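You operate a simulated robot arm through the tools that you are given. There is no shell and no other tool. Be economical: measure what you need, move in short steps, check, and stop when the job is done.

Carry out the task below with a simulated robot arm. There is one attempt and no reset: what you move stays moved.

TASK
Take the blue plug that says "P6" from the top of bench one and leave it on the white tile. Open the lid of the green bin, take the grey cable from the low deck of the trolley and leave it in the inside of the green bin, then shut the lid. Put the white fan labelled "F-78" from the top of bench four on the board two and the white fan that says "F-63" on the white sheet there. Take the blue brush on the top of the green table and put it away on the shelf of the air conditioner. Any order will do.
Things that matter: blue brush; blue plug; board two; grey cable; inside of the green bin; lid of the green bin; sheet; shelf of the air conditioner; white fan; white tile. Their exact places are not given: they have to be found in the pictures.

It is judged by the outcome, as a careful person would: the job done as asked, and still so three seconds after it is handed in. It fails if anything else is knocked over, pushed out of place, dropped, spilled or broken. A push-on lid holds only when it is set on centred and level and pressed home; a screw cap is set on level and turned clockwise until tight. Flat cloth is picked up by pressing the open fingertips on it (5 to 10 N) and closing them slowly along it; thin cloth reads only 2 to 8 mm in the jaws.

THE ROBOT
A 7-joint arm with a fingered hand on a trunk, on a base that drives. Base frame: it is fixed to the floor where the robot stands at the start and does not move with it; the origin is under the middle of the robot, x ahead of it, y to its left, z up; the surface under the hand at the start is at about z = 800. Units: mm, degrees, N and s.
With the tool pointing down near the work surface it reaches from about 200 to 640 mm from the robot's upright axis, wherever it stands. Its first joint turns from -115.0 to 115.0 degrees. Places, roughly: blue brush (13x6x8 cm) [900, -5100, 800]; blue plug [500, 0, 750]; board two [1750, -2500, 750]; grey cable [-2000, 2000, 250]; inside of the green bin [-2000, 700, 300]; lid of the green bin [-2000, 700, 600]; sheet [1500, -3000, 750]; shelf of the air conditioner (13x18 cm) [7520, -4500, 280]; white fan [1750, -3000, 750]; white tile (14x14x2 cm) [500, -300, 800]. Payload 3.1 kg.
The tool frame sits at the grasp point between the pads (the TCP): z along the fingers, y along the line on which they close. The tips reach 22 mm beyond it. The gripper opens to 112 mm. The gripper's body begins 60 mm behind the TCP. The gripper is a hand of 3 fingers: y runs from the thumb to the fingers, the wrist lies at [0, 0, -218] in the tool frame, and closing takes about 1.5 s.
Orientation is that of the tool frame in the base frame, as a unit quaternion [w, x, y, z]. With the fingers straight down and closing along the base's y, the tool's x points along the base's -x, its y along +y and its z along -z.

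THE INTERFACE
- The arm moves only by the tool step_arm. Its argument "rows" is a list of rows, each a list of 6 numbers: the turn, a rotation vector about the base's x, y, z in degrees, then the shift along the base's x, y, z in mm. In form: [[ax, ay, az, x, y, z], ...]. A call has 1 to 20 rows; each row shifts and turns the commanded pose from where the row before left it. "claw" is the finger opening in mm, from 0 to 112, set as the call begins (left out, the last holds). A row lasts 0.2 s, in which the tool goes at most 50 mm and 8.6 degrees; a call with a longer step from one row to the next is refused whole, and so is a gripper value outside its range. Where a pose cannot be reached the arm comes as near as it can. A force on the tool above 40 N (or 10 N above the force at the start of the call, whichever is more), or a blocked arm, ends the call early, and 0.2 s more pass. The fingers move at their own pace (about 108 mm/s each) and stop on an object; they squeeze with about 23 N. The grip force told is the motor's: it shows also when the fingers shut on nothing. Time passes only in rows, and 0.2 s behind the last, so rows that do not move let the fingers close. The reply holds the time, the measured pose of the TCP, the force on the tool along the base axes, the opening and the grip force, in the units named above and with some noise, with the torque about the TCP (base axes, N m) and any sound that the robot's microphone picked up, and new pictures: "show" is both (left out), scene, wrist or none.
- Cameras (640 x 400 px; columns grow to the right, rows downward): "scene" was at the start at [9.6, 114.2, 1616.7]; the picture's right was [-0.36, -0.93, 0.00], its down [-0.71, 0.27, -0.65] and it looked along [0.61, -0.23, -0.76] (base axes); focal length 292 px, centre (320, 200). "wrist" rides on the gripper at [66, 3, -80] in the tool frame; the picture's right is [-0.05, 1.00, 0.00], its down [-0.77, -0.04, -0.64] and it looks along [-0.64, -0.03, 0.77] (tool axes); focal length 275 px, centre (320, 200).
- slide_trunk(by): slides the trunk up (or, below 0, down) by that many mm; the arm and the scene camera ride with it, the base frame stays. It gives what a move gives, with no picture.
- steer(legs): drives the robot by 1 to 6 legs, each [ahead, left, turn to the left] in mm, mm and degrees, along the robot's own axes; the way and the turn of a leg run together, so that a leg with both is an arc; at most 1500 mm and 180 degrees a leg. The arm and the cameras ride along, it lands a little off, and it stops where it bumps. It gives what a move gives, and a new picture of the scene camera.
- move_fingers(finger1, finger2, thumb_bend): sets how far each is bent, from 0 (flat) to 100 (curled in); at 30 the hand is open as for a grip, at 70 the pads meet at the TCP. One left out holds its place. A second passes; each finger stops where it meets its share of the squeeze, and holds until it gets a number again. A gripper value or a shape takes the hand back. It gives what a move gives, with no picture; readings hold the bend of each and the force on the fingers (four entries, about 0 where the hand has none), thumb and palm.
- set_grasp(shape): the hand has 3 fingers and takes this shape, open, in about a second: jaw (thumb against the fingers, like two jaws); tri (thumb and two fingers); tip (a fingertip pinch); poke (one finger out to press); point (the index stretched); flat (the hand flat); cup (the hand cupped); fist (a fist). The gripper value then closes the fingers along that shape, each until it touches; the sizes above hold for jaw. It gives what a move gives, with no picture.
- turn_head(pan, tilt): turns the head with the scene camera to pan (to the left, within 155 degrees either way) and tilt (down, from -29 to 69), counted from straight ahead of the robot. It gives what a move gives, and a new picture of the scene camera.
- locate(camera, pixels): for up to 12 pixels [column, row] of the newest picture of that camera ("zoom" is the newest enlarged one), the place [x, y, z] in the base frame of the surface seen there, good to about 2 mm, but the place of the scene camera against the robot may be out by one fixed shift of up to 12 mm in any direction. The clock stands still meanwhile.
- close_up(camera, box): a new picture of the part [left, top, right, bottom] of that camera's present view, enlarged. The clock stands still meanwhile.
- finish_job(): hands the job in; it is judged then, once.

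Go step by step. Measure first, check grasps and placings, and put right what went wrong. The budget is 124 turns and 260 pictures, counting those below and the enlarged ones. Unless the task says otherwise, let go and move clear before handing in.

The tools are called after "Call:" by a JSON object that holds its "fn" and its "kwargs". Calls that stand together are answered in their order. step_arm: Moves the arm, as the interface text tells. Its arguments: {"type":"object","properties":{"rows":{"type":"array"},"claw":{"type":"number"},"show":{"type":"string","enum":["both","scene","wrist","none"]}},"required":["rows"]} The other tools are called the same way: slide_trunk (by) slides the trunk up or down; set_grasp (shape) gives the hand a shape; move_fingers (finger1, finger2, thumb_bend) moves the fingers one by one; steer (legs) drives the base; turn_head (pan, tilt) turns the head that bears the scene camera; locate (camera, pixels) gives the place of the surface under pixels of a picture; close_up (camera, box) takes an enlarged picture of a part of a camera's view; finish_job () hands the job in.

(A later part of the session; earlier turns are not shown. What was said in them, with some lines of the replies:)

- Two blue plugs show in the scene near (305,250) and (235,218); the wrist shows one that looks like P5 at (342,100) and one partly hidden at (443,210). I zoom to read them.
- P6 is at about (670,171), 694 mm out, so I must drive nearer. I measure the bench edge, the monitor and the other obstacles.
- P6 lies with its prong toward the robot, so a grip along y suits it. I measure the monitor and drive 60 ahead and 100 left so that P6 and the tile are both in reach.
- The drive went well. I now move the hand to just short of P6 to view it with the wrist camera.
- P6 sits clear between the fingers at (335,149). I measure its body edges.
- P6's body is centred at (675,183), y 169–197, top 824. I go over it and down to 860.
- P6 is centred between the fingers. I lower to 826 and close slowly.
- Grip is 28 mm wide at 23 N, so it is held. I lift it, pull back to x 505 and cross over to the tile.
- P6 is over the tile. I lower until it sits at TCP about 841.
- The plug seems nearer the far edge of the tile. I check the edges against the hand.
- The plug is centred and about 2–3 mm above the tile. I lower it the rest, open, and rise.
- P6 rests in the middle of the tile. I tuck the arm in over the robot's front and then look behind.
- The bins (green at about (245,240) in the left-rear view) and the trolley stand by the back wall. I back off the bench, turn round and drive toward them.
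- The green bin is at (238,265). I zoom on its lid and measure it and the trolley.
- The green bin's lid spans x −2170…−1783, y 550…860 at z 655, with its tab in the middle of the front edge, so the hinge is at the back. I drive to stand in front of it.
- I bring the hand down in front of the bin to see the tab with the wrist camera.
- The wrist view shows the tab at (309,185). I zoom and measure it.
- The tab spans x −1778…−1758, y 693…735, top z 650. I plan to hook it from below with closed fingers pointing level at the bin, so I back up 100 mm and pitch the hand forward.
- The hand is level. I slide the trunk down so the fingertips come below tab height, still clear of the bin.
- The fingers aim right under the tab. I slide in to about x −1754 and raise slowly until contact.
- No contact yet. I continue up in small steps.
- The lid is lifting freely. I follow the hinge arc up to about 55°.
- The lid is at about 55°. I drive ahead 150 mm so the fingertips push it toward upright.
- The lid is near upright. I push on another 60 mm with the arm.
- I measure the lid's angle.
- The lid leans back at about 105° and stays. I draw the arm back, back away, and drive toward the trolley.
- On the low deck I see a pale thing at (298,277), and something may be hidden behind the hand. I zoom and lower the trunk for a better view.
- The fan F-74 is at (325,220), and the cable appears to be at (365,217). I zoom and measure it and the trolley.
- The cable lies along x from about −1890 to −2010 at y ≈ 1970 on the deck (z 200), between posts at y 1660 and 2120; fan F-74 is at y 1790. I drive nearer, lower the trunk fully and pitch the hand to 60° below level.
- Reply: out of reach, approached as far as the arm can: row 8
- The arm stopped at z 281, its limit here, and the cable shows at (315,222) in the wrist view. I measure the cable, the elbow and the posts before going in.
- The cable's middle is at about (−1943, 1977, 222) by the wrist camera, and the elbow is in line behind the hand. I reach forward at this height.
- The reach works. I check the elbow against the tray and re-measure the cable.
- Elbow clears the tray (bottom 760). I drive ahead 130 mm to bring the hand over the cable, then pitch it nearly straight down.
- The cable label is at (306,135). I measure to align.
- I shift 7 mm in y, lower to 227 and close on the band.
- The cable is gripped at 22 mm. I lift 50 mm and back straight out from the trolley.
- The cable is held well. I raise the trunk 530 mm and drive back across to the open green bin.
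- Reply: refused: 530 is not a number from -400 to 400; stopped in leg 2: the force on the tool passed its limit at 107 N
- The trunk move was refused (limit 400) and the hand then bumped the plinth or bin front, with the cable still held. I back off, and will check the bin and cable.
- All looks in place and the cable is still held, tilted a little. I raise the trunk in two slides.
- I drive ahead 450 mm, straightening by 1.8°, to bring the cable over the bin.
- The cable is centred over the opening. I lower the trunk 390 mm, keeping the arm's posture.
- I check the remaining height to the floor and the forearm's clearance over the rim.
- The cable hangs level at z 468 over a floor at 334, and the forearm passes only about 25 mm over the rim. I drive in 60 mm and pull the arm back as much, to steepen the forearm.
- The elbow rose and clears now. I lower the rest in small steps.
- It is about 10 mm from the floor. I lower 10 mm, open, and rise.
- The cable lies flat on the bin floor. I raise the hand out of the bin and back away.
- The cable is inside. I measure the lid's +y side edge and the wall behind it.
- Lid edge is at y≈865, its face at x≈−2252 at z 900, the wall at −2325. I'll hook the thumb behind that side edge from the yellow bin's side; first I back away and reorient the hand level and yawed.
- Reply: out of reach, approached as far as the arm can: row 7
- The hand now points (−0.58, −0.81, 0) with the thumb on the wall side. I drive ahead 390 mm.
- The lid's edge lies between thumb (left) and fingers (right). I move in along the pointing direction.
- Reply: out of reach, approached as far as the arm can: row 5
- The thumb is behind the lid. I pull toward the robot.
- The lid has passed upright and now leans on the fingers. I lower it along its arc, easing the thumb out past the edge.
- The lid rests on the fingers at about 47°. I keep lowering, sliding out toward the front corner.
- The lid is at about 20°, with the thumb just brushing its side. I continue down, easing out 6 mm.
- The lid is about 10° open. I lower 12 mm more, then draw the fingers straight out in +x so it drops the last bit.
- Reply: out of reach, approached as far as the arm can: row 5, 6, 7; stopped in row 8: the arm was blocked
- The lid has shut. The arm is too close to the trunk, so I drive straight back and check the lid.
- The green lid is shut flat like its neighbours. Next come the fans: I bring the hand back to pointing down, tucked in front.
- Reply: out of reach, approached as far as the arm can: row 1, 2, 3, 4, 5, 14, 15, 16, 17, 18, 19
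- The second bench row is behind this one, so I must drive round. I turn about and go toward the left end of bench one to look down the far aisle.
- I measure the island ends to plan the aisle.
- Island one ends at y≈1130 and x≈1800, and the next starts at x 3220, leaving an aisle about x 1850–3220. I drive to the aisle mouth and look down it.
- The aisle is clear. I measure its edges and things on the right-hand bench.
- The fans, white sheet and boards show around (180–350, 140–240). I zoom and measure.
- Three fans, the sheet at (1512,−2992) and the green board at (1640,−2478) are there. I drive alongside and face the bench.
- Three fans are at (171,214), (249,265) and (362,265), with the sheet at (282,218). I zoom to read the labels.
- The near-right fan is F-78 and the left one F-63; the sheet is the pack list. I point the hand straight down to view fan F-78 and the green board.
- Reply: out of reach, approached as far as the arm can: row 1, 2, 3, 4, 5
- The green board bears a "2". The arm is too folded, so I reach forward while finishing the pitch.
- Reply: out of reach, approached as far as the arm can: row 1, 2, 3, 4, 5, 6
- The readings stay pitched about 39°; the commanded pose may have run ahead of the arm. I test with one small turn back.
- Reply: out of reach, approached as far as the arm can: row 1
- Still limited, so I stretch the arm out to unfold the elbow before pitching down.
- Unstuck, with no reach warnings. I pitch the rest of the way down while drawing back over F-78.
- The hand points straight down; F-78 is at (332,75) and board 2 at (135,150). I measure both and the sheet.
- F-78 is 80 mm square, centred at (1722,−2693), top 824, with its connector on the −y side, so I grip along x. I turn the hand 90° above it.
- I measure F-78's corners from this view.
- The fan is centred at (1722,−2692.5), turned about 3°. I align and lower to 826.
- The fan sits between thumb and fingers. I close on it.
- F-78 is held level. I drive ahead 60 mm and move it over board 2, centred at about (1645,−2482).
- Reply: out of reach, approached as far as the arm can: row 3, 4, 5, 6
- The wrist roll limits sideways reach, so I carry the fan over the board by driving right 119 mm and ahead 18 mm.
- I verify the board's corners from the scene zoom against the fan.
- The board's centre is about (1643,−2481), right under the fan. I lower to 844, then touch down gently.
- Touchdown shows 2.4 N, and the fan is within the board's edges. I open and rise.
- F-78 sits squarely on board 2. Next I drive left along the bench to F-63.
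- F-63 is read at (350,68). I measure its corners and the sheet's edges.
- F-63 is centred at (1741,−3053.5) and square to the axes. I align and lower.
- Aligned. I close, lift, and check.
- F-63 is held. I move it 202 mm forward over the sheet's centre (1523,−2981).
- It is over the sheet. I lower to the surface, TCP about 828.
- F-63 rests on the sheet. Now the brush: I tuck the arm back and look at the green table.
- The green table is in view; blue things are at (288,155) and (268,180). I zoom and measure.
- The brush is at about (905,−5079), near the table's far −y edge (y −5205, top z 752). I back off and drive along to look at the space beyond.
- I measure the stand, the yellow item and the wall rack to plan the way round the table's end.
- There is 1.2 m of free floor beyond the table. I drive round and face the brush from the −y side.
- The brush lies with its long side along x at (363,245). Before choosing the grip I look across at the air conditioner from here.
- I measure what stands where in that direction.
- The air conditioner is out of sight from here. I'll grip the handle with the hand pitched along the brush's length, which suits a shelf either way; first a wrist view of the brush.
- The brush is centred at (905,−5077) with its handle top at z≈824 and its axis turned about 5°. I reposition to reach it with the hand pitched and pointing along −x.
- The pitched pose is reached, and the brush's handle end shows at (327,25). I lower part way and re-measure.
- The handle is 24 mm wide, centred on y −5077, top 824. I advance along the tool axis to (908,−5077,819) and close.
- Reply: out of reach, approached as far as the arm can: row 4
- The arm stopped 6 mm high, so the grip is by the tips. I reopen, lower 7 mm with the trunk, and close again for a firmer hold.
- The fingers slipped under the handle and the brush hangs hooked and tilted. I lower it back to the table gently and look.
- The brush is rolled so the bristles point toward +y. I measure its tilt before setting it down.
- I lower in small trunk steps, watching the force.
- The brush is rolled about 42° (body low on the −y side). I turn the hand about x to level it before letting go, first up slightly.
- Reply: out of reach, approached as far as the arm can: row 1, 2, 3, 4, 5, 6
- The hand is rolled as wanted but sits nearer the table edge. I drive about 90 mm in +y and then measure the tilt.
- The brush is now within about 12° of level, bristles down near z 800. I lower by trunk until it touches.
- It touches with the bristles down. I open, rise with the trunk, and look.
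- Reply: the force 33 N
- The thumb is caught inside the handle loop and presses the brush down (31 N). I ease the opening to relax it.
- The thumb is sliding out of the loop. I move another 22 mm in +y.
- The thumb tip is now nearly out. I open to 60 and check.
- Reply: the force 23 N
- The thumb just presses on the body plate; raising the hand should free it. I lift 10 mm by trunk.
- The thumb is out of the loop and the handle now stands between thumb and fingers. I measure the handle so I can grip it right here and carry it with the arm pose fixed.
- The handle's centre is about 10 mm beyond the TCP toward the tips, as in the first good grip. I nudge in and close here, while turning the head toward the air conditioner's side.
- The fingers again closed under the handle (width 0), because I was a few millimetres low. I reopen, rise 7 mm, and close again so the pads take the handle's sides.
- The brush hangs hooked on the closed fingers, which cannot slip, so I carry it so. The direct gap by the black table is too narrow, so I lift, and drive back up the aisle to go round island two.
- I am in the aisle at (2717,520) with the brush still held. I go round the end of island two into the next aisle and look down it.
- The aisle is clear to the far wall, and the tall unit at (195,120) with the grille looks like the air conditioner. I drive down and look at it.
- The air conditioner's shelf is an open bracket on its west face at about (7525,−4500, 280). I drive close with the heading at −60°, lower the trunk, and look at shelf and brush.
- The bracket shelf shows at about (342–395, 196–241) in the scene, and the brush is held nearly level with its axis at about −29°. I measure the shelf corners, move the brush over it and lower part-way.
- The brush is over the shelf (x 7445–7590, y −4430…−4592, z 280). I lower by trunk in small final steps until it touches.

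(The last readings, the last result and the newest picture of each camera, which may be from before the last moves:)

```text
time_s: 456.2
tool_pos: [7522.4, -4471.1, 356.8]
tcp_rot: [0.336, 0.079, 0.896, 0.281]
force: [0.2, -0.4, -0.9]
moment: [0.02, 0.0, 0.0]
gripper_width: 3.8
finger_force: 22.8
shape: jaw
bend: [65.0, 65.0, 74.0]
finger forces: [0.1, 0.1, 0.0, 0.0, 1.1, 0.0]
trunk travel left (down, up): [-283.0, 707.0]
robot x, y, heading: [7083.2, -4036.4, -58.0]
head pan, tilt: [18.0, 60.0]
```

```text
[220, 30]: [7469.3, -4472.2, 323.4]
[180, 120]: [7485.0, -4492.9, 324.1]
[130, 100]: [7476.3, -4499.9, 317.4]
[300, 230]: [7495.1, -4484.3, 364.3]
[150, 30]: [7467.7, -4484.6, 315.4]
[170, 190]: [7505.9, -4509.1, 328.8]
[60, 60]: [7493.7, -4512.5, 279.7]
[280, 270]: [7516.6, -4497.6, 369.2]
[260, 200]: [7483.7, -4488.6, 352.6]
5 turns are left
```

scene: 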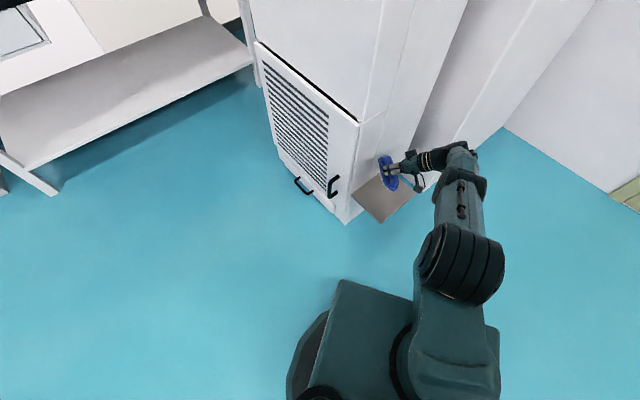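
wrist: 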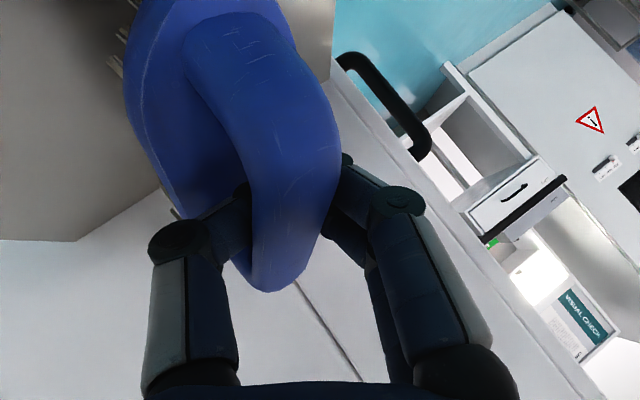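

Five turns are left. The brush's west end is about to touch and the far end is slightly high; I lower 11 mm to seat it, open stepwise, and look.

Call:
{"fn": "slide_trunk", "kwargs": {"by": -6}}

Call:
{"fn": "slide_trunk", "kwargs": {"by": -5}}

Call:
{"fn": "step_arm", "kwargs": {"rows": [[0, 0, 0, 0, 0, 0], [0, 0, 0, 0, 0, 0]], "claw": 40, "show": "none"}}

Call:
{"fn": "slide_trunk", "kwargs": {"by": 6}}

Call:
{"fn": "step_arm", "kwargs": {"rows": [[0, 0, 0, 0, 0, 0], [0, 0, 0, 0, 0, 0], [0, 0, 0, 0, 0, 0]], "claw": 65, "show": "wrist"}}

Call:
{"fn": "close_up", "kwargs": {"camera": "scene", "box": [320, 130, 420, 210]}}

```text
time_s: 456.7
tool_pos: [7521.6, -4471.8, 351.0]
tcp_rot: [0.336, 0.077, 0.895, 0.281]
force: [-0.6, 0.3, -1.2]
moment: [0.01, -0.03, -0.01]
gripper_width: 3.9
finger_force: 22.8
shape: jaw
bend: [65.0, 65.0, 74.0]
finger forces: [0.1, 0.0, 0.1, 0.0, 1.0, 0.0]
trunk travel left (down, up): [-277.0, 713.0]
robot x, y, heading: [7083.8, -4032.4, -58.3]
head pan, tilt: [18.0, 60.0]
```

```text
time_s: 457.2
tool_pos: [7522.8, -4471.2, 345.1]
tcp_rot: [0.337, 0.077, 0.895, 0.281]
force: [-0.8, -0.2, -1.4]
moment: [0.02, 0.02, -0.04]
gripper_width: 3.8
finger_force: 23.2
shape: jaw
bend: [65.0, 65.0, 74.0]
finger forces: [0.1, 0.1, 0.0, 0.0, 1.1, 0.0]
trunk travel left (down, up): [-272.0, 718.0]
robot x, y, heading: [7084.7, -4034.8, -58.3]
head pan, tilt: [18.0, 60.0]
```

```text
time_s: 457.9
tool_pos: [7522.5, -4470.9, 347.6]
tcp_rot: [0.337, 0.076, 0.895, 0.282]
force: [0.1, 1.4, 2.4]
moment: [0.06, -0.02, 0.01]
gripper_width: 37.8
finger_force: 0.0
shape: jaw
bend: [73.0, 73.0, 71.0]
finger forces: [0.0, 0.0, 0.0, 0.1, 5.2, 0.0]
trunk travel left (down, up): [-272.0, 718.0]
robot x, y, heading: [7083.8, -4033.5, -57.7]
head pan, tilt: [18.0, 60.0]
```

```text
time_s: 458.4
tool_pos: [7521.8, -4471.7, 352.0]
tcp_rot: [0.337, 0.078, 0.895, 0.281]
force: [-0.9, 0.3, -1.5]
moment: [0.02, 0.0, 0.01]
gripper_width: 40.0
finger_force: 0.0
shape: jaw
bend: [73.0, 73.0, 70.0]
finger forces: [0.0, 0.0, 0.0, 0.1, 0.9, 0.1]
trunk travel left (down, up): [-278.0, 712.0]
robot x, y, heading: [7083.2, -4034.9, -57.9]
head pan, tilt: [18.0, 60.0]
```

```text
time_s: 459.2
tool_pos: [7521.6, -4471.0, 352.9]
tcp_rot: [0.337, 0.077, 0.895, 0.281]
force: [-0.6, 0.6, 3.4]
moment: [-0.04, -0.09, -0.01]
gripper_width: 59.9
finger_force: 0.1
shape: jaw
bend: [72.0, 72.0, 72.0]
finger forces: [0.0, 0.0, 0.0, 0.0, 7.2, 0.0]
trunk travel left (down, up): [-278.0, 712.0]
robot x, y, heading: [7082.7, -4037.5, -58.0]
head pan, tilt: [18.0, 60.0]
```

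wrist: 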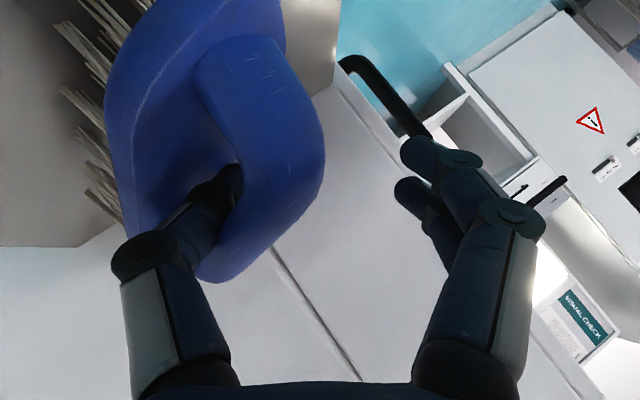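

```text
5.00 times, centred on (370, 170) of scene
4 turns are left
```

zoom: 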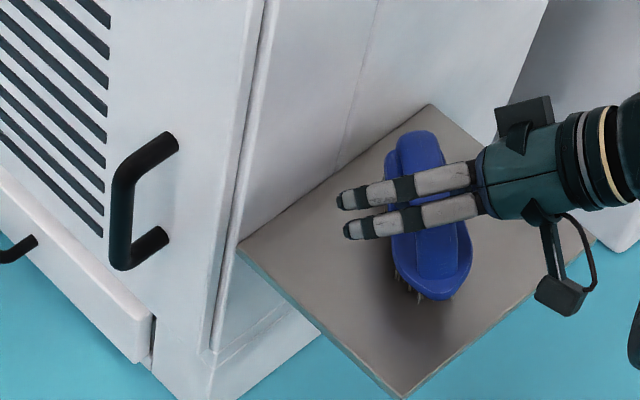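

The thumb lies in the handle loop. I ease it to where it ran loose (40), open only the fingers wide, and slide the hand about 42 mm south so the thumb comes out of the loop.

Call:
{"fn": "step_arm", "kwargs": {"rows": [[0, 0, 0, 0, 0, 0], [0, 0, 0, 0, 0, 0], [0, 0, 0, 0, 0, 0]], "claw": 42, "show": "none"}}

Call:
{"fn": "move_fingers", "kwargs": {"finger1": 15, "finger2": 15}}

Call:
{"fn": "steer", "kwargs": {"legs": [[36, -22, 0]]}}

Call:
{"fn": "close_up", "kwargs": {"camera": "wrist", "box": [0, 0, 640, 400]}}

Call:
{"fn": "close_up", "kwargs": {"camera": "scene", "box": [320, 130, 420, 210]}}

Call:
{"fn": "locate", "kwargs": {"camera": "zoom", "pixels": [[240, 245], [400, 390], [590, 240], [430, 110], [420, 180], [440, 280], [400, 150]]}}

```text
time_s: 460.0
tool_pos: [7523.0, -4471.2, 353.4]
tcp_rot: [0.337, 0.078, 0.895, 0.281]
force: [-0.6, 0.3, -0.6]
moment: [0.03, -0.03, -0.01]
gripper_width: 42.9
finger_force: 0.0
shape: jaw
bend: [73.0, 73.0, 70.0]
finger forces: [0.0, 0.1, 0.1, 0.0, 1.2, 0.0]
trunk travel left (down, up): [-278.0, 712.0]
robot x, y, heading: [7080.3, -4031.0, -57.8]
head pan, tilt: [18.0, 60.0]
```

```text
time_s: 461.0
tool_pos: [7522.7, -4472.0, 351.9]
tcp_rot: [0.337, 0.077, 0.895, 0.281]
force: [0.2, -0.2, -0.9]
moment: [0.06, 0.0, 0.0]
gripper_width: 90.7
finger_force: 0.1
shape: fingers
bend: [15.0, 15.0, 70.0]
finger forces: [0.0, 0.1, 0.1, 0.1, 1.1, 0.0]
trunk travel left (down, up): [-278.0, 712.0]
robot x, y, heading: [7086.4, -4036.4, -58.0]
head pan, tilt: [18.0, 60.0]
```

```text
time_s: 461.9
tool_pos: [7524.0, -4512.3, 352.2]
tcp_rot: [0.336, 0.078, 0.896, 0.28]
force: [0.0, 0.0, -1.4]
moment: [0.02, 0.02, 0.03]
gripper_width: 90.4
finger_force: 0.3
shape: fingers
bend: [15.0, 15.0, 70.0]
finger forces: [0.1, 0.0, 0.0, 0.1, 1.1, 0.0]
trunk travel left (down, up): [-278.0, 712.0]
robot x, y, heading: [7085.6, -4078.5, -58.0]
head pan, tilt: [18.0, 60.0]
```

scene: 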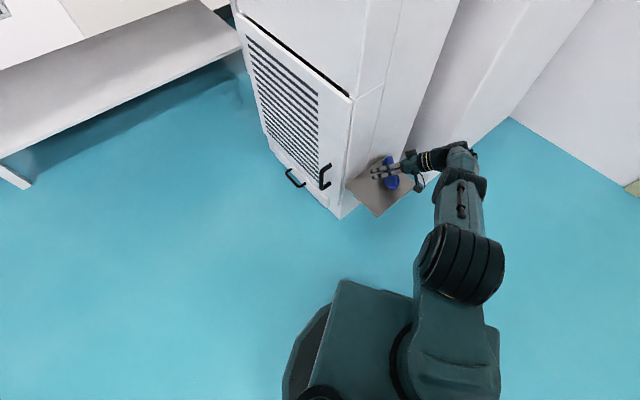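

```text
1.00 times, centred on (320, 200) of wrist (not enlarged: the box is as wide or as high as the picture)
```

zoom: 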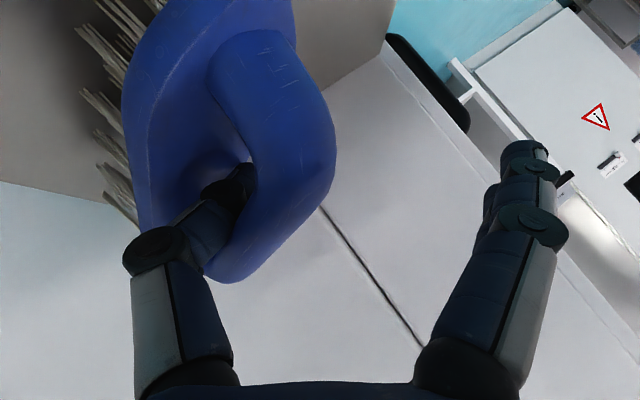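

```text
5.00 times, centred on (370, 170) of scene
```

zoom: 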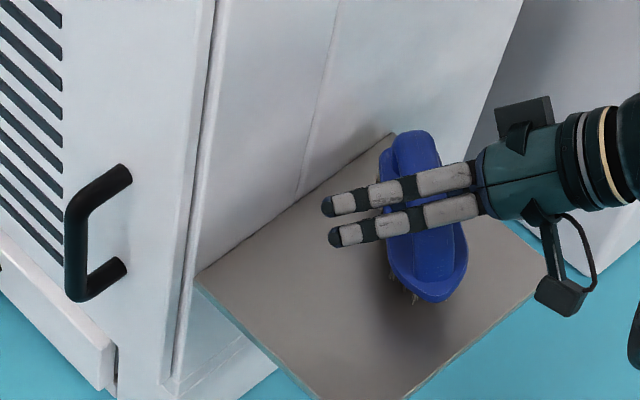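

```text
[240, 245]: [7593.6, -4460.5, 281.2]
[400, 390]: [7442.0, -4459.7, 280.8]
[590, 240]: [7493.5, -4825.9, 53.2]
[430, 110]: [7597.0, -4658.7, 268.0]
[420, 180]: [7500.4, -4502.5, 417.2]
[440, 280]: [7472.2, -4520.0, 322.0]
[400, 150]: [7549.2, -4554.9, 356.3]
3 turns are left
```

The readings (−1.4 N) show the brush still hung on the thumb, not yet seated. I move back north, lower 16 mm so the shelf takes it, draw the thumb out along its own direction (south-west), and rise 15 mm to test.

Call:
{"fn": "steer", "kwargs": {"legs": [[-25, 16, 0]]}}

Call:
{"fn": "slide_trunk", "kwargs": {"by": -11}}

Call:
{"fn": "slide_trunk", "kwargs": {"by": -3}}

Call:
{"fn": "slide_trunk", "kwargs": {"by": -3}}

Call:
{"fn": "steer", "kwargs": {"legs": [[12, -19, 0], [12, -19, 0]]}}

Call:
{"fn": "move_fingers", "kwargs": {"thumb_bend": 25}}

Call:
{"fn": "slide_trunk", "kwargs": {"by": 15}}

Call:
{"fn": "close_up", "kwargs": {"camera": "wrist", "box": [0, 0, 640, 400]}}

Call:
{"fn": "close_up", "kwargs": {"camera": "scene", "box": [320, 130, 420, 210]}}

```text
time_s: 462.7
tool_pos: [7523.3, -4482.6, 353.2]
tcp_rot: [0.337, 0.078, 0.895, 0.281]
force: [-0.8, 0.0, -1.5]
moment: [0.02, -0.01, 0.0]
gripper_width: 90.3
finger_force: 0.2
shape: fingers
bend: [15.0, 15.0, 70.0]
finger forces: [0.0, 0.1, 0.1, 0.0, 1.1, 0.1]
trunk travel left (down, up): [-278.0, 712.0]
robot x, y, heading: [7087.0, -4044.4, -58.0]
head pan, tilt: [18.0, 60.0]
```

scene: 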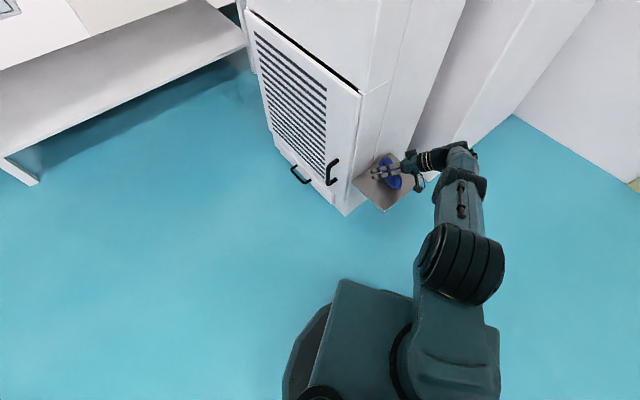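

```text
time_s: 463.3
tool_pos: [7524.5, -4484.3, 341.9]
tcp_rot: [0.338, 0.076, 0.895, 0.281]
force: [2.6, -1.0, 12.0]
moment: [-0.17, -0.17, -0.01]
gripper_width: 81.9
finger_force: 6.0
shape: fingers
bend: [15.0, 15.0, 72.0]
finger forces: [0.0, 0.1, 0.1, 0.0, 11.9, 0.1]
trunk travel left (down, up): [-267.0, 723.0]
robot x, y, heading: [7082.7, -4045.7, -58.2]
head pan, tilt: [18.0, 60.0]
```

```text
time_s: 463.8
tool_pos: [7524.9, -4483.6, 340.8]
tcp_rot: [0.338, 0.076, 0.895, 0.281]
force: [3.4, -1.3, 16.9]
moment: [-0.28, -0.2, 0.05]
gripper_width: 78.6
finger_force: 8.5
shape: fingers
bend: [15.0, 15.0, 74.0]
finger forces: [0.0, 0.0, 0.1, 0.0, 17.2, 0.1]
trunk travel left (down, up): [-264.0, 726.0]
robot x, y, heading: [7084.0, -4045.8, -58.0]
head pan, tilt: [18.0, 60.0]
```

```text
time_s: 464.4
tool_pos: [7522.9, -4483.0, 337.9]
tcp_rot: [0.338, 0.075, 0.895, 0.281]
force: [-0.2, -1.9, 24.8]
moment: [-0.38, -0.04, 0.01]
gripper_width: 75.7
finger_force: 12.0
shape: fingers
bend: [15.0, 15.0, 75.0]
finger forces: [0.0, 0.0, 0.1, 0.0, 22.9, 0.0]
trunk travel left (down, up): [-261.0, 729.0]
robot x, y, heading: [7085.2, -4050.3, -58.0]
head pan, tilt: [18.0, 60.0]
```

```text
time_s: 465.6
tool_pos: [7503.9, -4524.8, 337.4]
tcp_rot: [0.337, 0.077, 0.895, 0.281]
force: [0.4, 4.0, 14.2]
moment: [-0.01, -0.08, 0.0]
gripper_width: 73.3
finger_force: 7.4
shape: fingers
bend: [15.0, 15.0, 76.0]
finger forces: [0.0, 0.0, 0.0, 0.1, 14.1, 0.0]
trunk travel left (down, up): [-261.0, 729.0]
robot x, y, heading: [7066.9, -4086.7, -57.9]
head pan, tilt: [18.0, 60.0]
```

scene: 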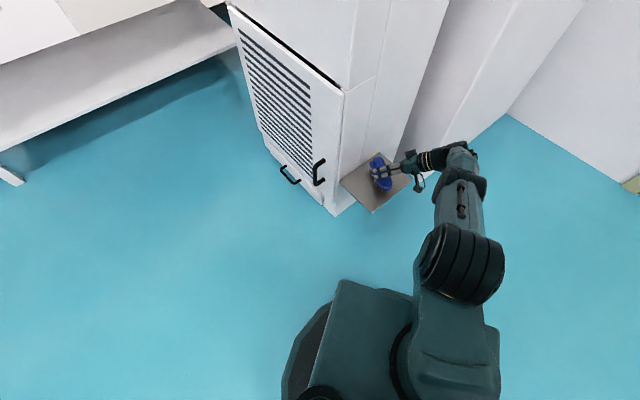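

```text
time_s: 466.6
tool_pos: [7503.8, -4524.6, 338.7]
tcp_rot: [0.339, 0.076, 0.895, 0.28]
force: [2.5, 1.0, 30.5]
moment: [-0.13, -0.33, -0.03]
gripper_width: 73.2
finger_force: 14.9
shape: fingers
bend: [15.0, 15.0, 62.0]
finger forces: [0.0, 0.1, 0.0, 0.1, 30.3, 0.0]
trunk travel left (down, up): [-261.0, 729.0]
robot x, y, heading: [7067.1, -4087.6, -57.9]
head pan, tilt: [18.0, 60.0]
```

```text
time_s: 467.2
tool_pos: [7502.7, -4523.7, 353.0]
tcp_rot: [0.338, 0.077, 0.895, 0.28]
force: [-2.8, 4.4, 20.9]
moment: [-0.12, -0.19, 0.04]
gripper_width: 92.0
finger_force: 10.6
shape: fingers
bend: [15.0, 15.0, 51.0]
finger forces: [0.0, 0.1, 0.0, 0.0, 21.3, 0.0]
trunk travel left (down, up): [-276.0, 714.0]
robot x, y, heading: [7066.2, -4089.3, -57.9]
head pan, tilt: [18.0, 60.0]
```

```text
1.00 times, centred on (320, 200) of wrist (not enlarged: the box is as wide or as high as the picture)
```

zoom: 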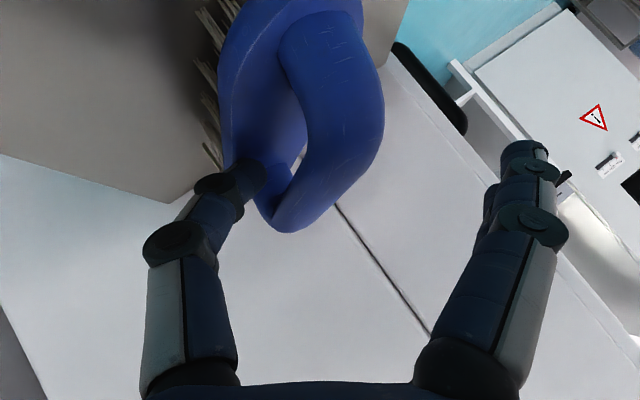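

```text
5.00 times, centred on (370, 170) of scene
2 turns are left
```

zoom: 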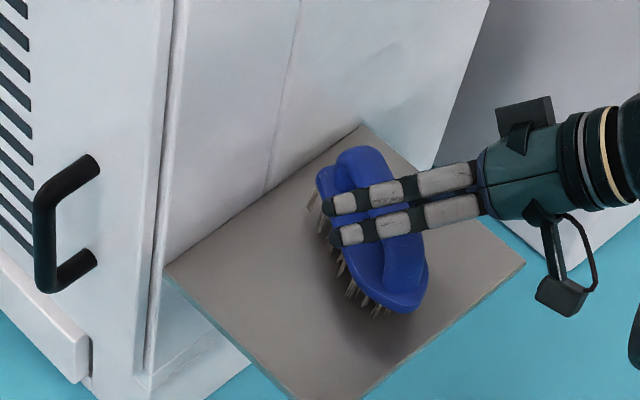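

The shelf now carries the brush and the thumb tip is out of the loop, only pressing the plate's edge. I rise a little so the thumb opens clear, shift aside, rise well up, back off, and look.

Call:
{"fn": "slide_trunk", "kwargs": {"by": 12}}

Call:
{"fn": "move_fingers", "kwargs": {"thumb_bend": 10}}

Call:
{"fn": "steer", "kwargs": {"legs": [[11, -18, 0]]}}

Call:
{"fn": "slide_trunk", "kwargs": {"by": 30}}

Call:
{"fn": "slide_trunk", "kwargs": {"by": 200}}

Call:
{"fn": "steer", "kwargs": {"legs": [[-200, -150, 0]]}}

Call:
{"fn": "close_up", "kwargs": {"camera": "scene", "box": [240, 90, 440, 230]}}

```text
time_s: 467.8
tool_pos: [7503.2, -4524.9, 361.5]
tcp_rot: [0.336, 0.078, 0.896, 0.281]
force: [0.7, 0.6, 0.6]
moment: [0.01, -0.01, -0.05]
gripper_width: 129.2
finger_force: 0.1
shape: fingers
bend: [15.0, 15.0, 25.0]
finger forces: [0.1, 0.0, 0.1, 0.0, 0.1, 0.0]
trunk travel left (down, up): [-288.0, 702.0]
robot x, y, heading: [7061.8, -4089.5, -58.0]
head pan, tilt: [18.0, 60.0]
```

```text
time_s: 468.8
tool_pos: [7505.1, -4524.3, 362.4]
tcp_rot: [0.337, 0.077, 0.895, 0.281]
force: [-0.2, -0.6, 0.0]
moment: [-0.01, -0.01, 0.01]
gripper_width: 137.6
finger_force: 0.3
shape: fingers
bend: [15.0, 15.0, 10.0]
finger forces: [0.0, 0.1, 0.0, 0.0, 0.1, 0.1]
trunk travel left (down, up): [-288.0, 702.0]
robot x, y, heading: [7064.3, -4084.4, -57.8]
head pan, tilt: [18.0, 60.0]
```

```text
time_s: 469.6
tool_pos: [7495.3, -4543.8, 361.5]
tcp_rot: [0.336, 0.078, 0.895, 0.281]
force: [-0.2, -0.9, -0.6]
moment: [0.02, -0.01, 0.0]
gripper_width: 138.3
finger_force: 0.5
shape: fingers
bend: [15.0, 15.0, 10.0]
finger forces: [0.1, 0.0, 0.0, 0.0, 0.3, 0.1]
trunk travel left (down, up): [-288.0, 702.0]
robot x, y, heading: [7055.9, -4107.0, -58.3]
head pan, tilt: [18.0, 60.0]
```

scene: 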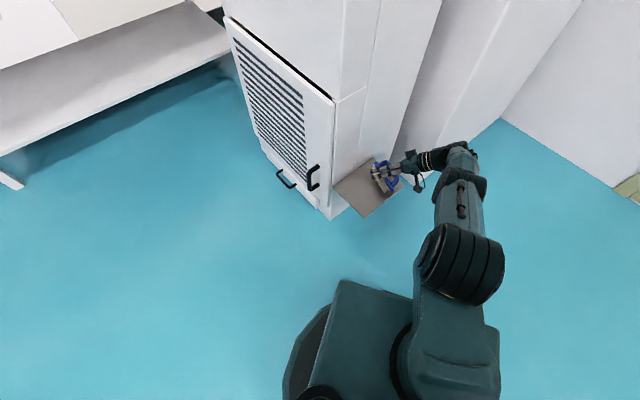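

```text
time_s: 470.3
tool_pos: [7495.1, -4543.4, 393.1]
tcp_rot: [0.337, 0.078, 0.895, 0.281]
force: [0.3, -0.3, -0.7]
moment: [0.01, -0.02, 0.01]
gripper_width: 137.7
finger_force: 0.0
shape: fingers
bend: [15.0, 15.0, 10.0]
finger forces: [0.1, 0.0, 0.0, 0.0, 0.0, 0.1]
trunk travel left (down, up): [-318.0, 672.0]
robot x, y, heading: [7056.4, -4104.5, -57.8]
head pan, tilt: [18.0, 60.0]
```

```text
time_s: 472.5
tool_pos: [7494.4, -4543.1, 592.5]
tcp_rot: [0.336, 0.077, 0.895, 0.282]
force: [-0.3, -0.3, 0.4]
moment: [0.03, 0.02, 0.0]
gripper_width: 138.1
finger_force: 0.1
shape: fingers
bend: [15.0, 15.0, 10.0]
finger forces: [0.0, 0.1, 0.0, 0.0, 0.1, 0.0]
trunk travel left (down, up): [-518.0, 472.0]
robot x, y, heading: [7055.6, -4105.8, -57.9]
head pan, tilt: [18.0, 60.0]
```

```text
time_s: 474.3
tool_pos: [7265.9, -4444.1, 593.3]
tcp_rot: [0.335, 0.071, 0.896, 0.283]
force: [0.4, 0.2, 0.1]
moment: [0.01, 0.01, -0.03]
gripper_width: 137.8
finger_force: 0.0
shape: fingers
bend: [15.0, 15.0, 10.0]
finger forces: [0.0, 0.0, 0.1, 0.0, 0.0, 0.0]
trunk travel left (down, up): [-518.0, 472.0]
robot x, y, heading: [6821.6, -4009.9, -57.1]
head pan, tilt: [18.0, 60.0]
```

scene: 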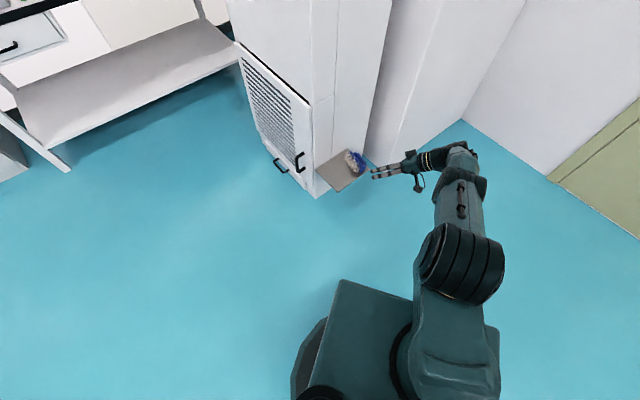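

```text
2.86 times, centred on (340, 160) of scene
1 turns are left
```

zoom: 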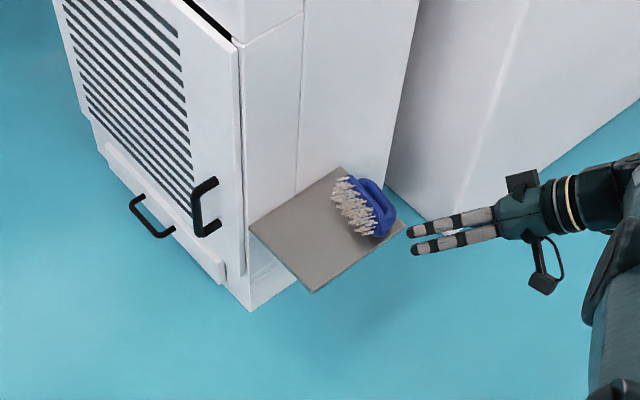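

The last picture shows the brush lying on its side at the back of the air conditioner's shelf, with the hand empty and clear. This is my last turn, so I hand the job in.

Call:
{"fn": "finish_job", "kwargs": {}}

```text
The job is handed in.
```

I handed the job in with every item in its place, but the blue brush is lying on its side on the air conditioner's shelf, near the edge, instead of standing on its bristles.

- **Plug:** P6 is on the white tile.
- **Cable:** the grey cable is on the floor of the green bin and the lid is shut. On the way there the hand bumped the front of the bin or its plinth at about 107 N. I saw nothing out of place in the pictures afterwards.
- **Fans:** F-78 is on board two and F-63 is on the white sheet.
- **Brush:** my first grip ended up under its handle, so I carried it hooked on the fingers. It tipped over as I let go, and I had no turns left to set it upright.
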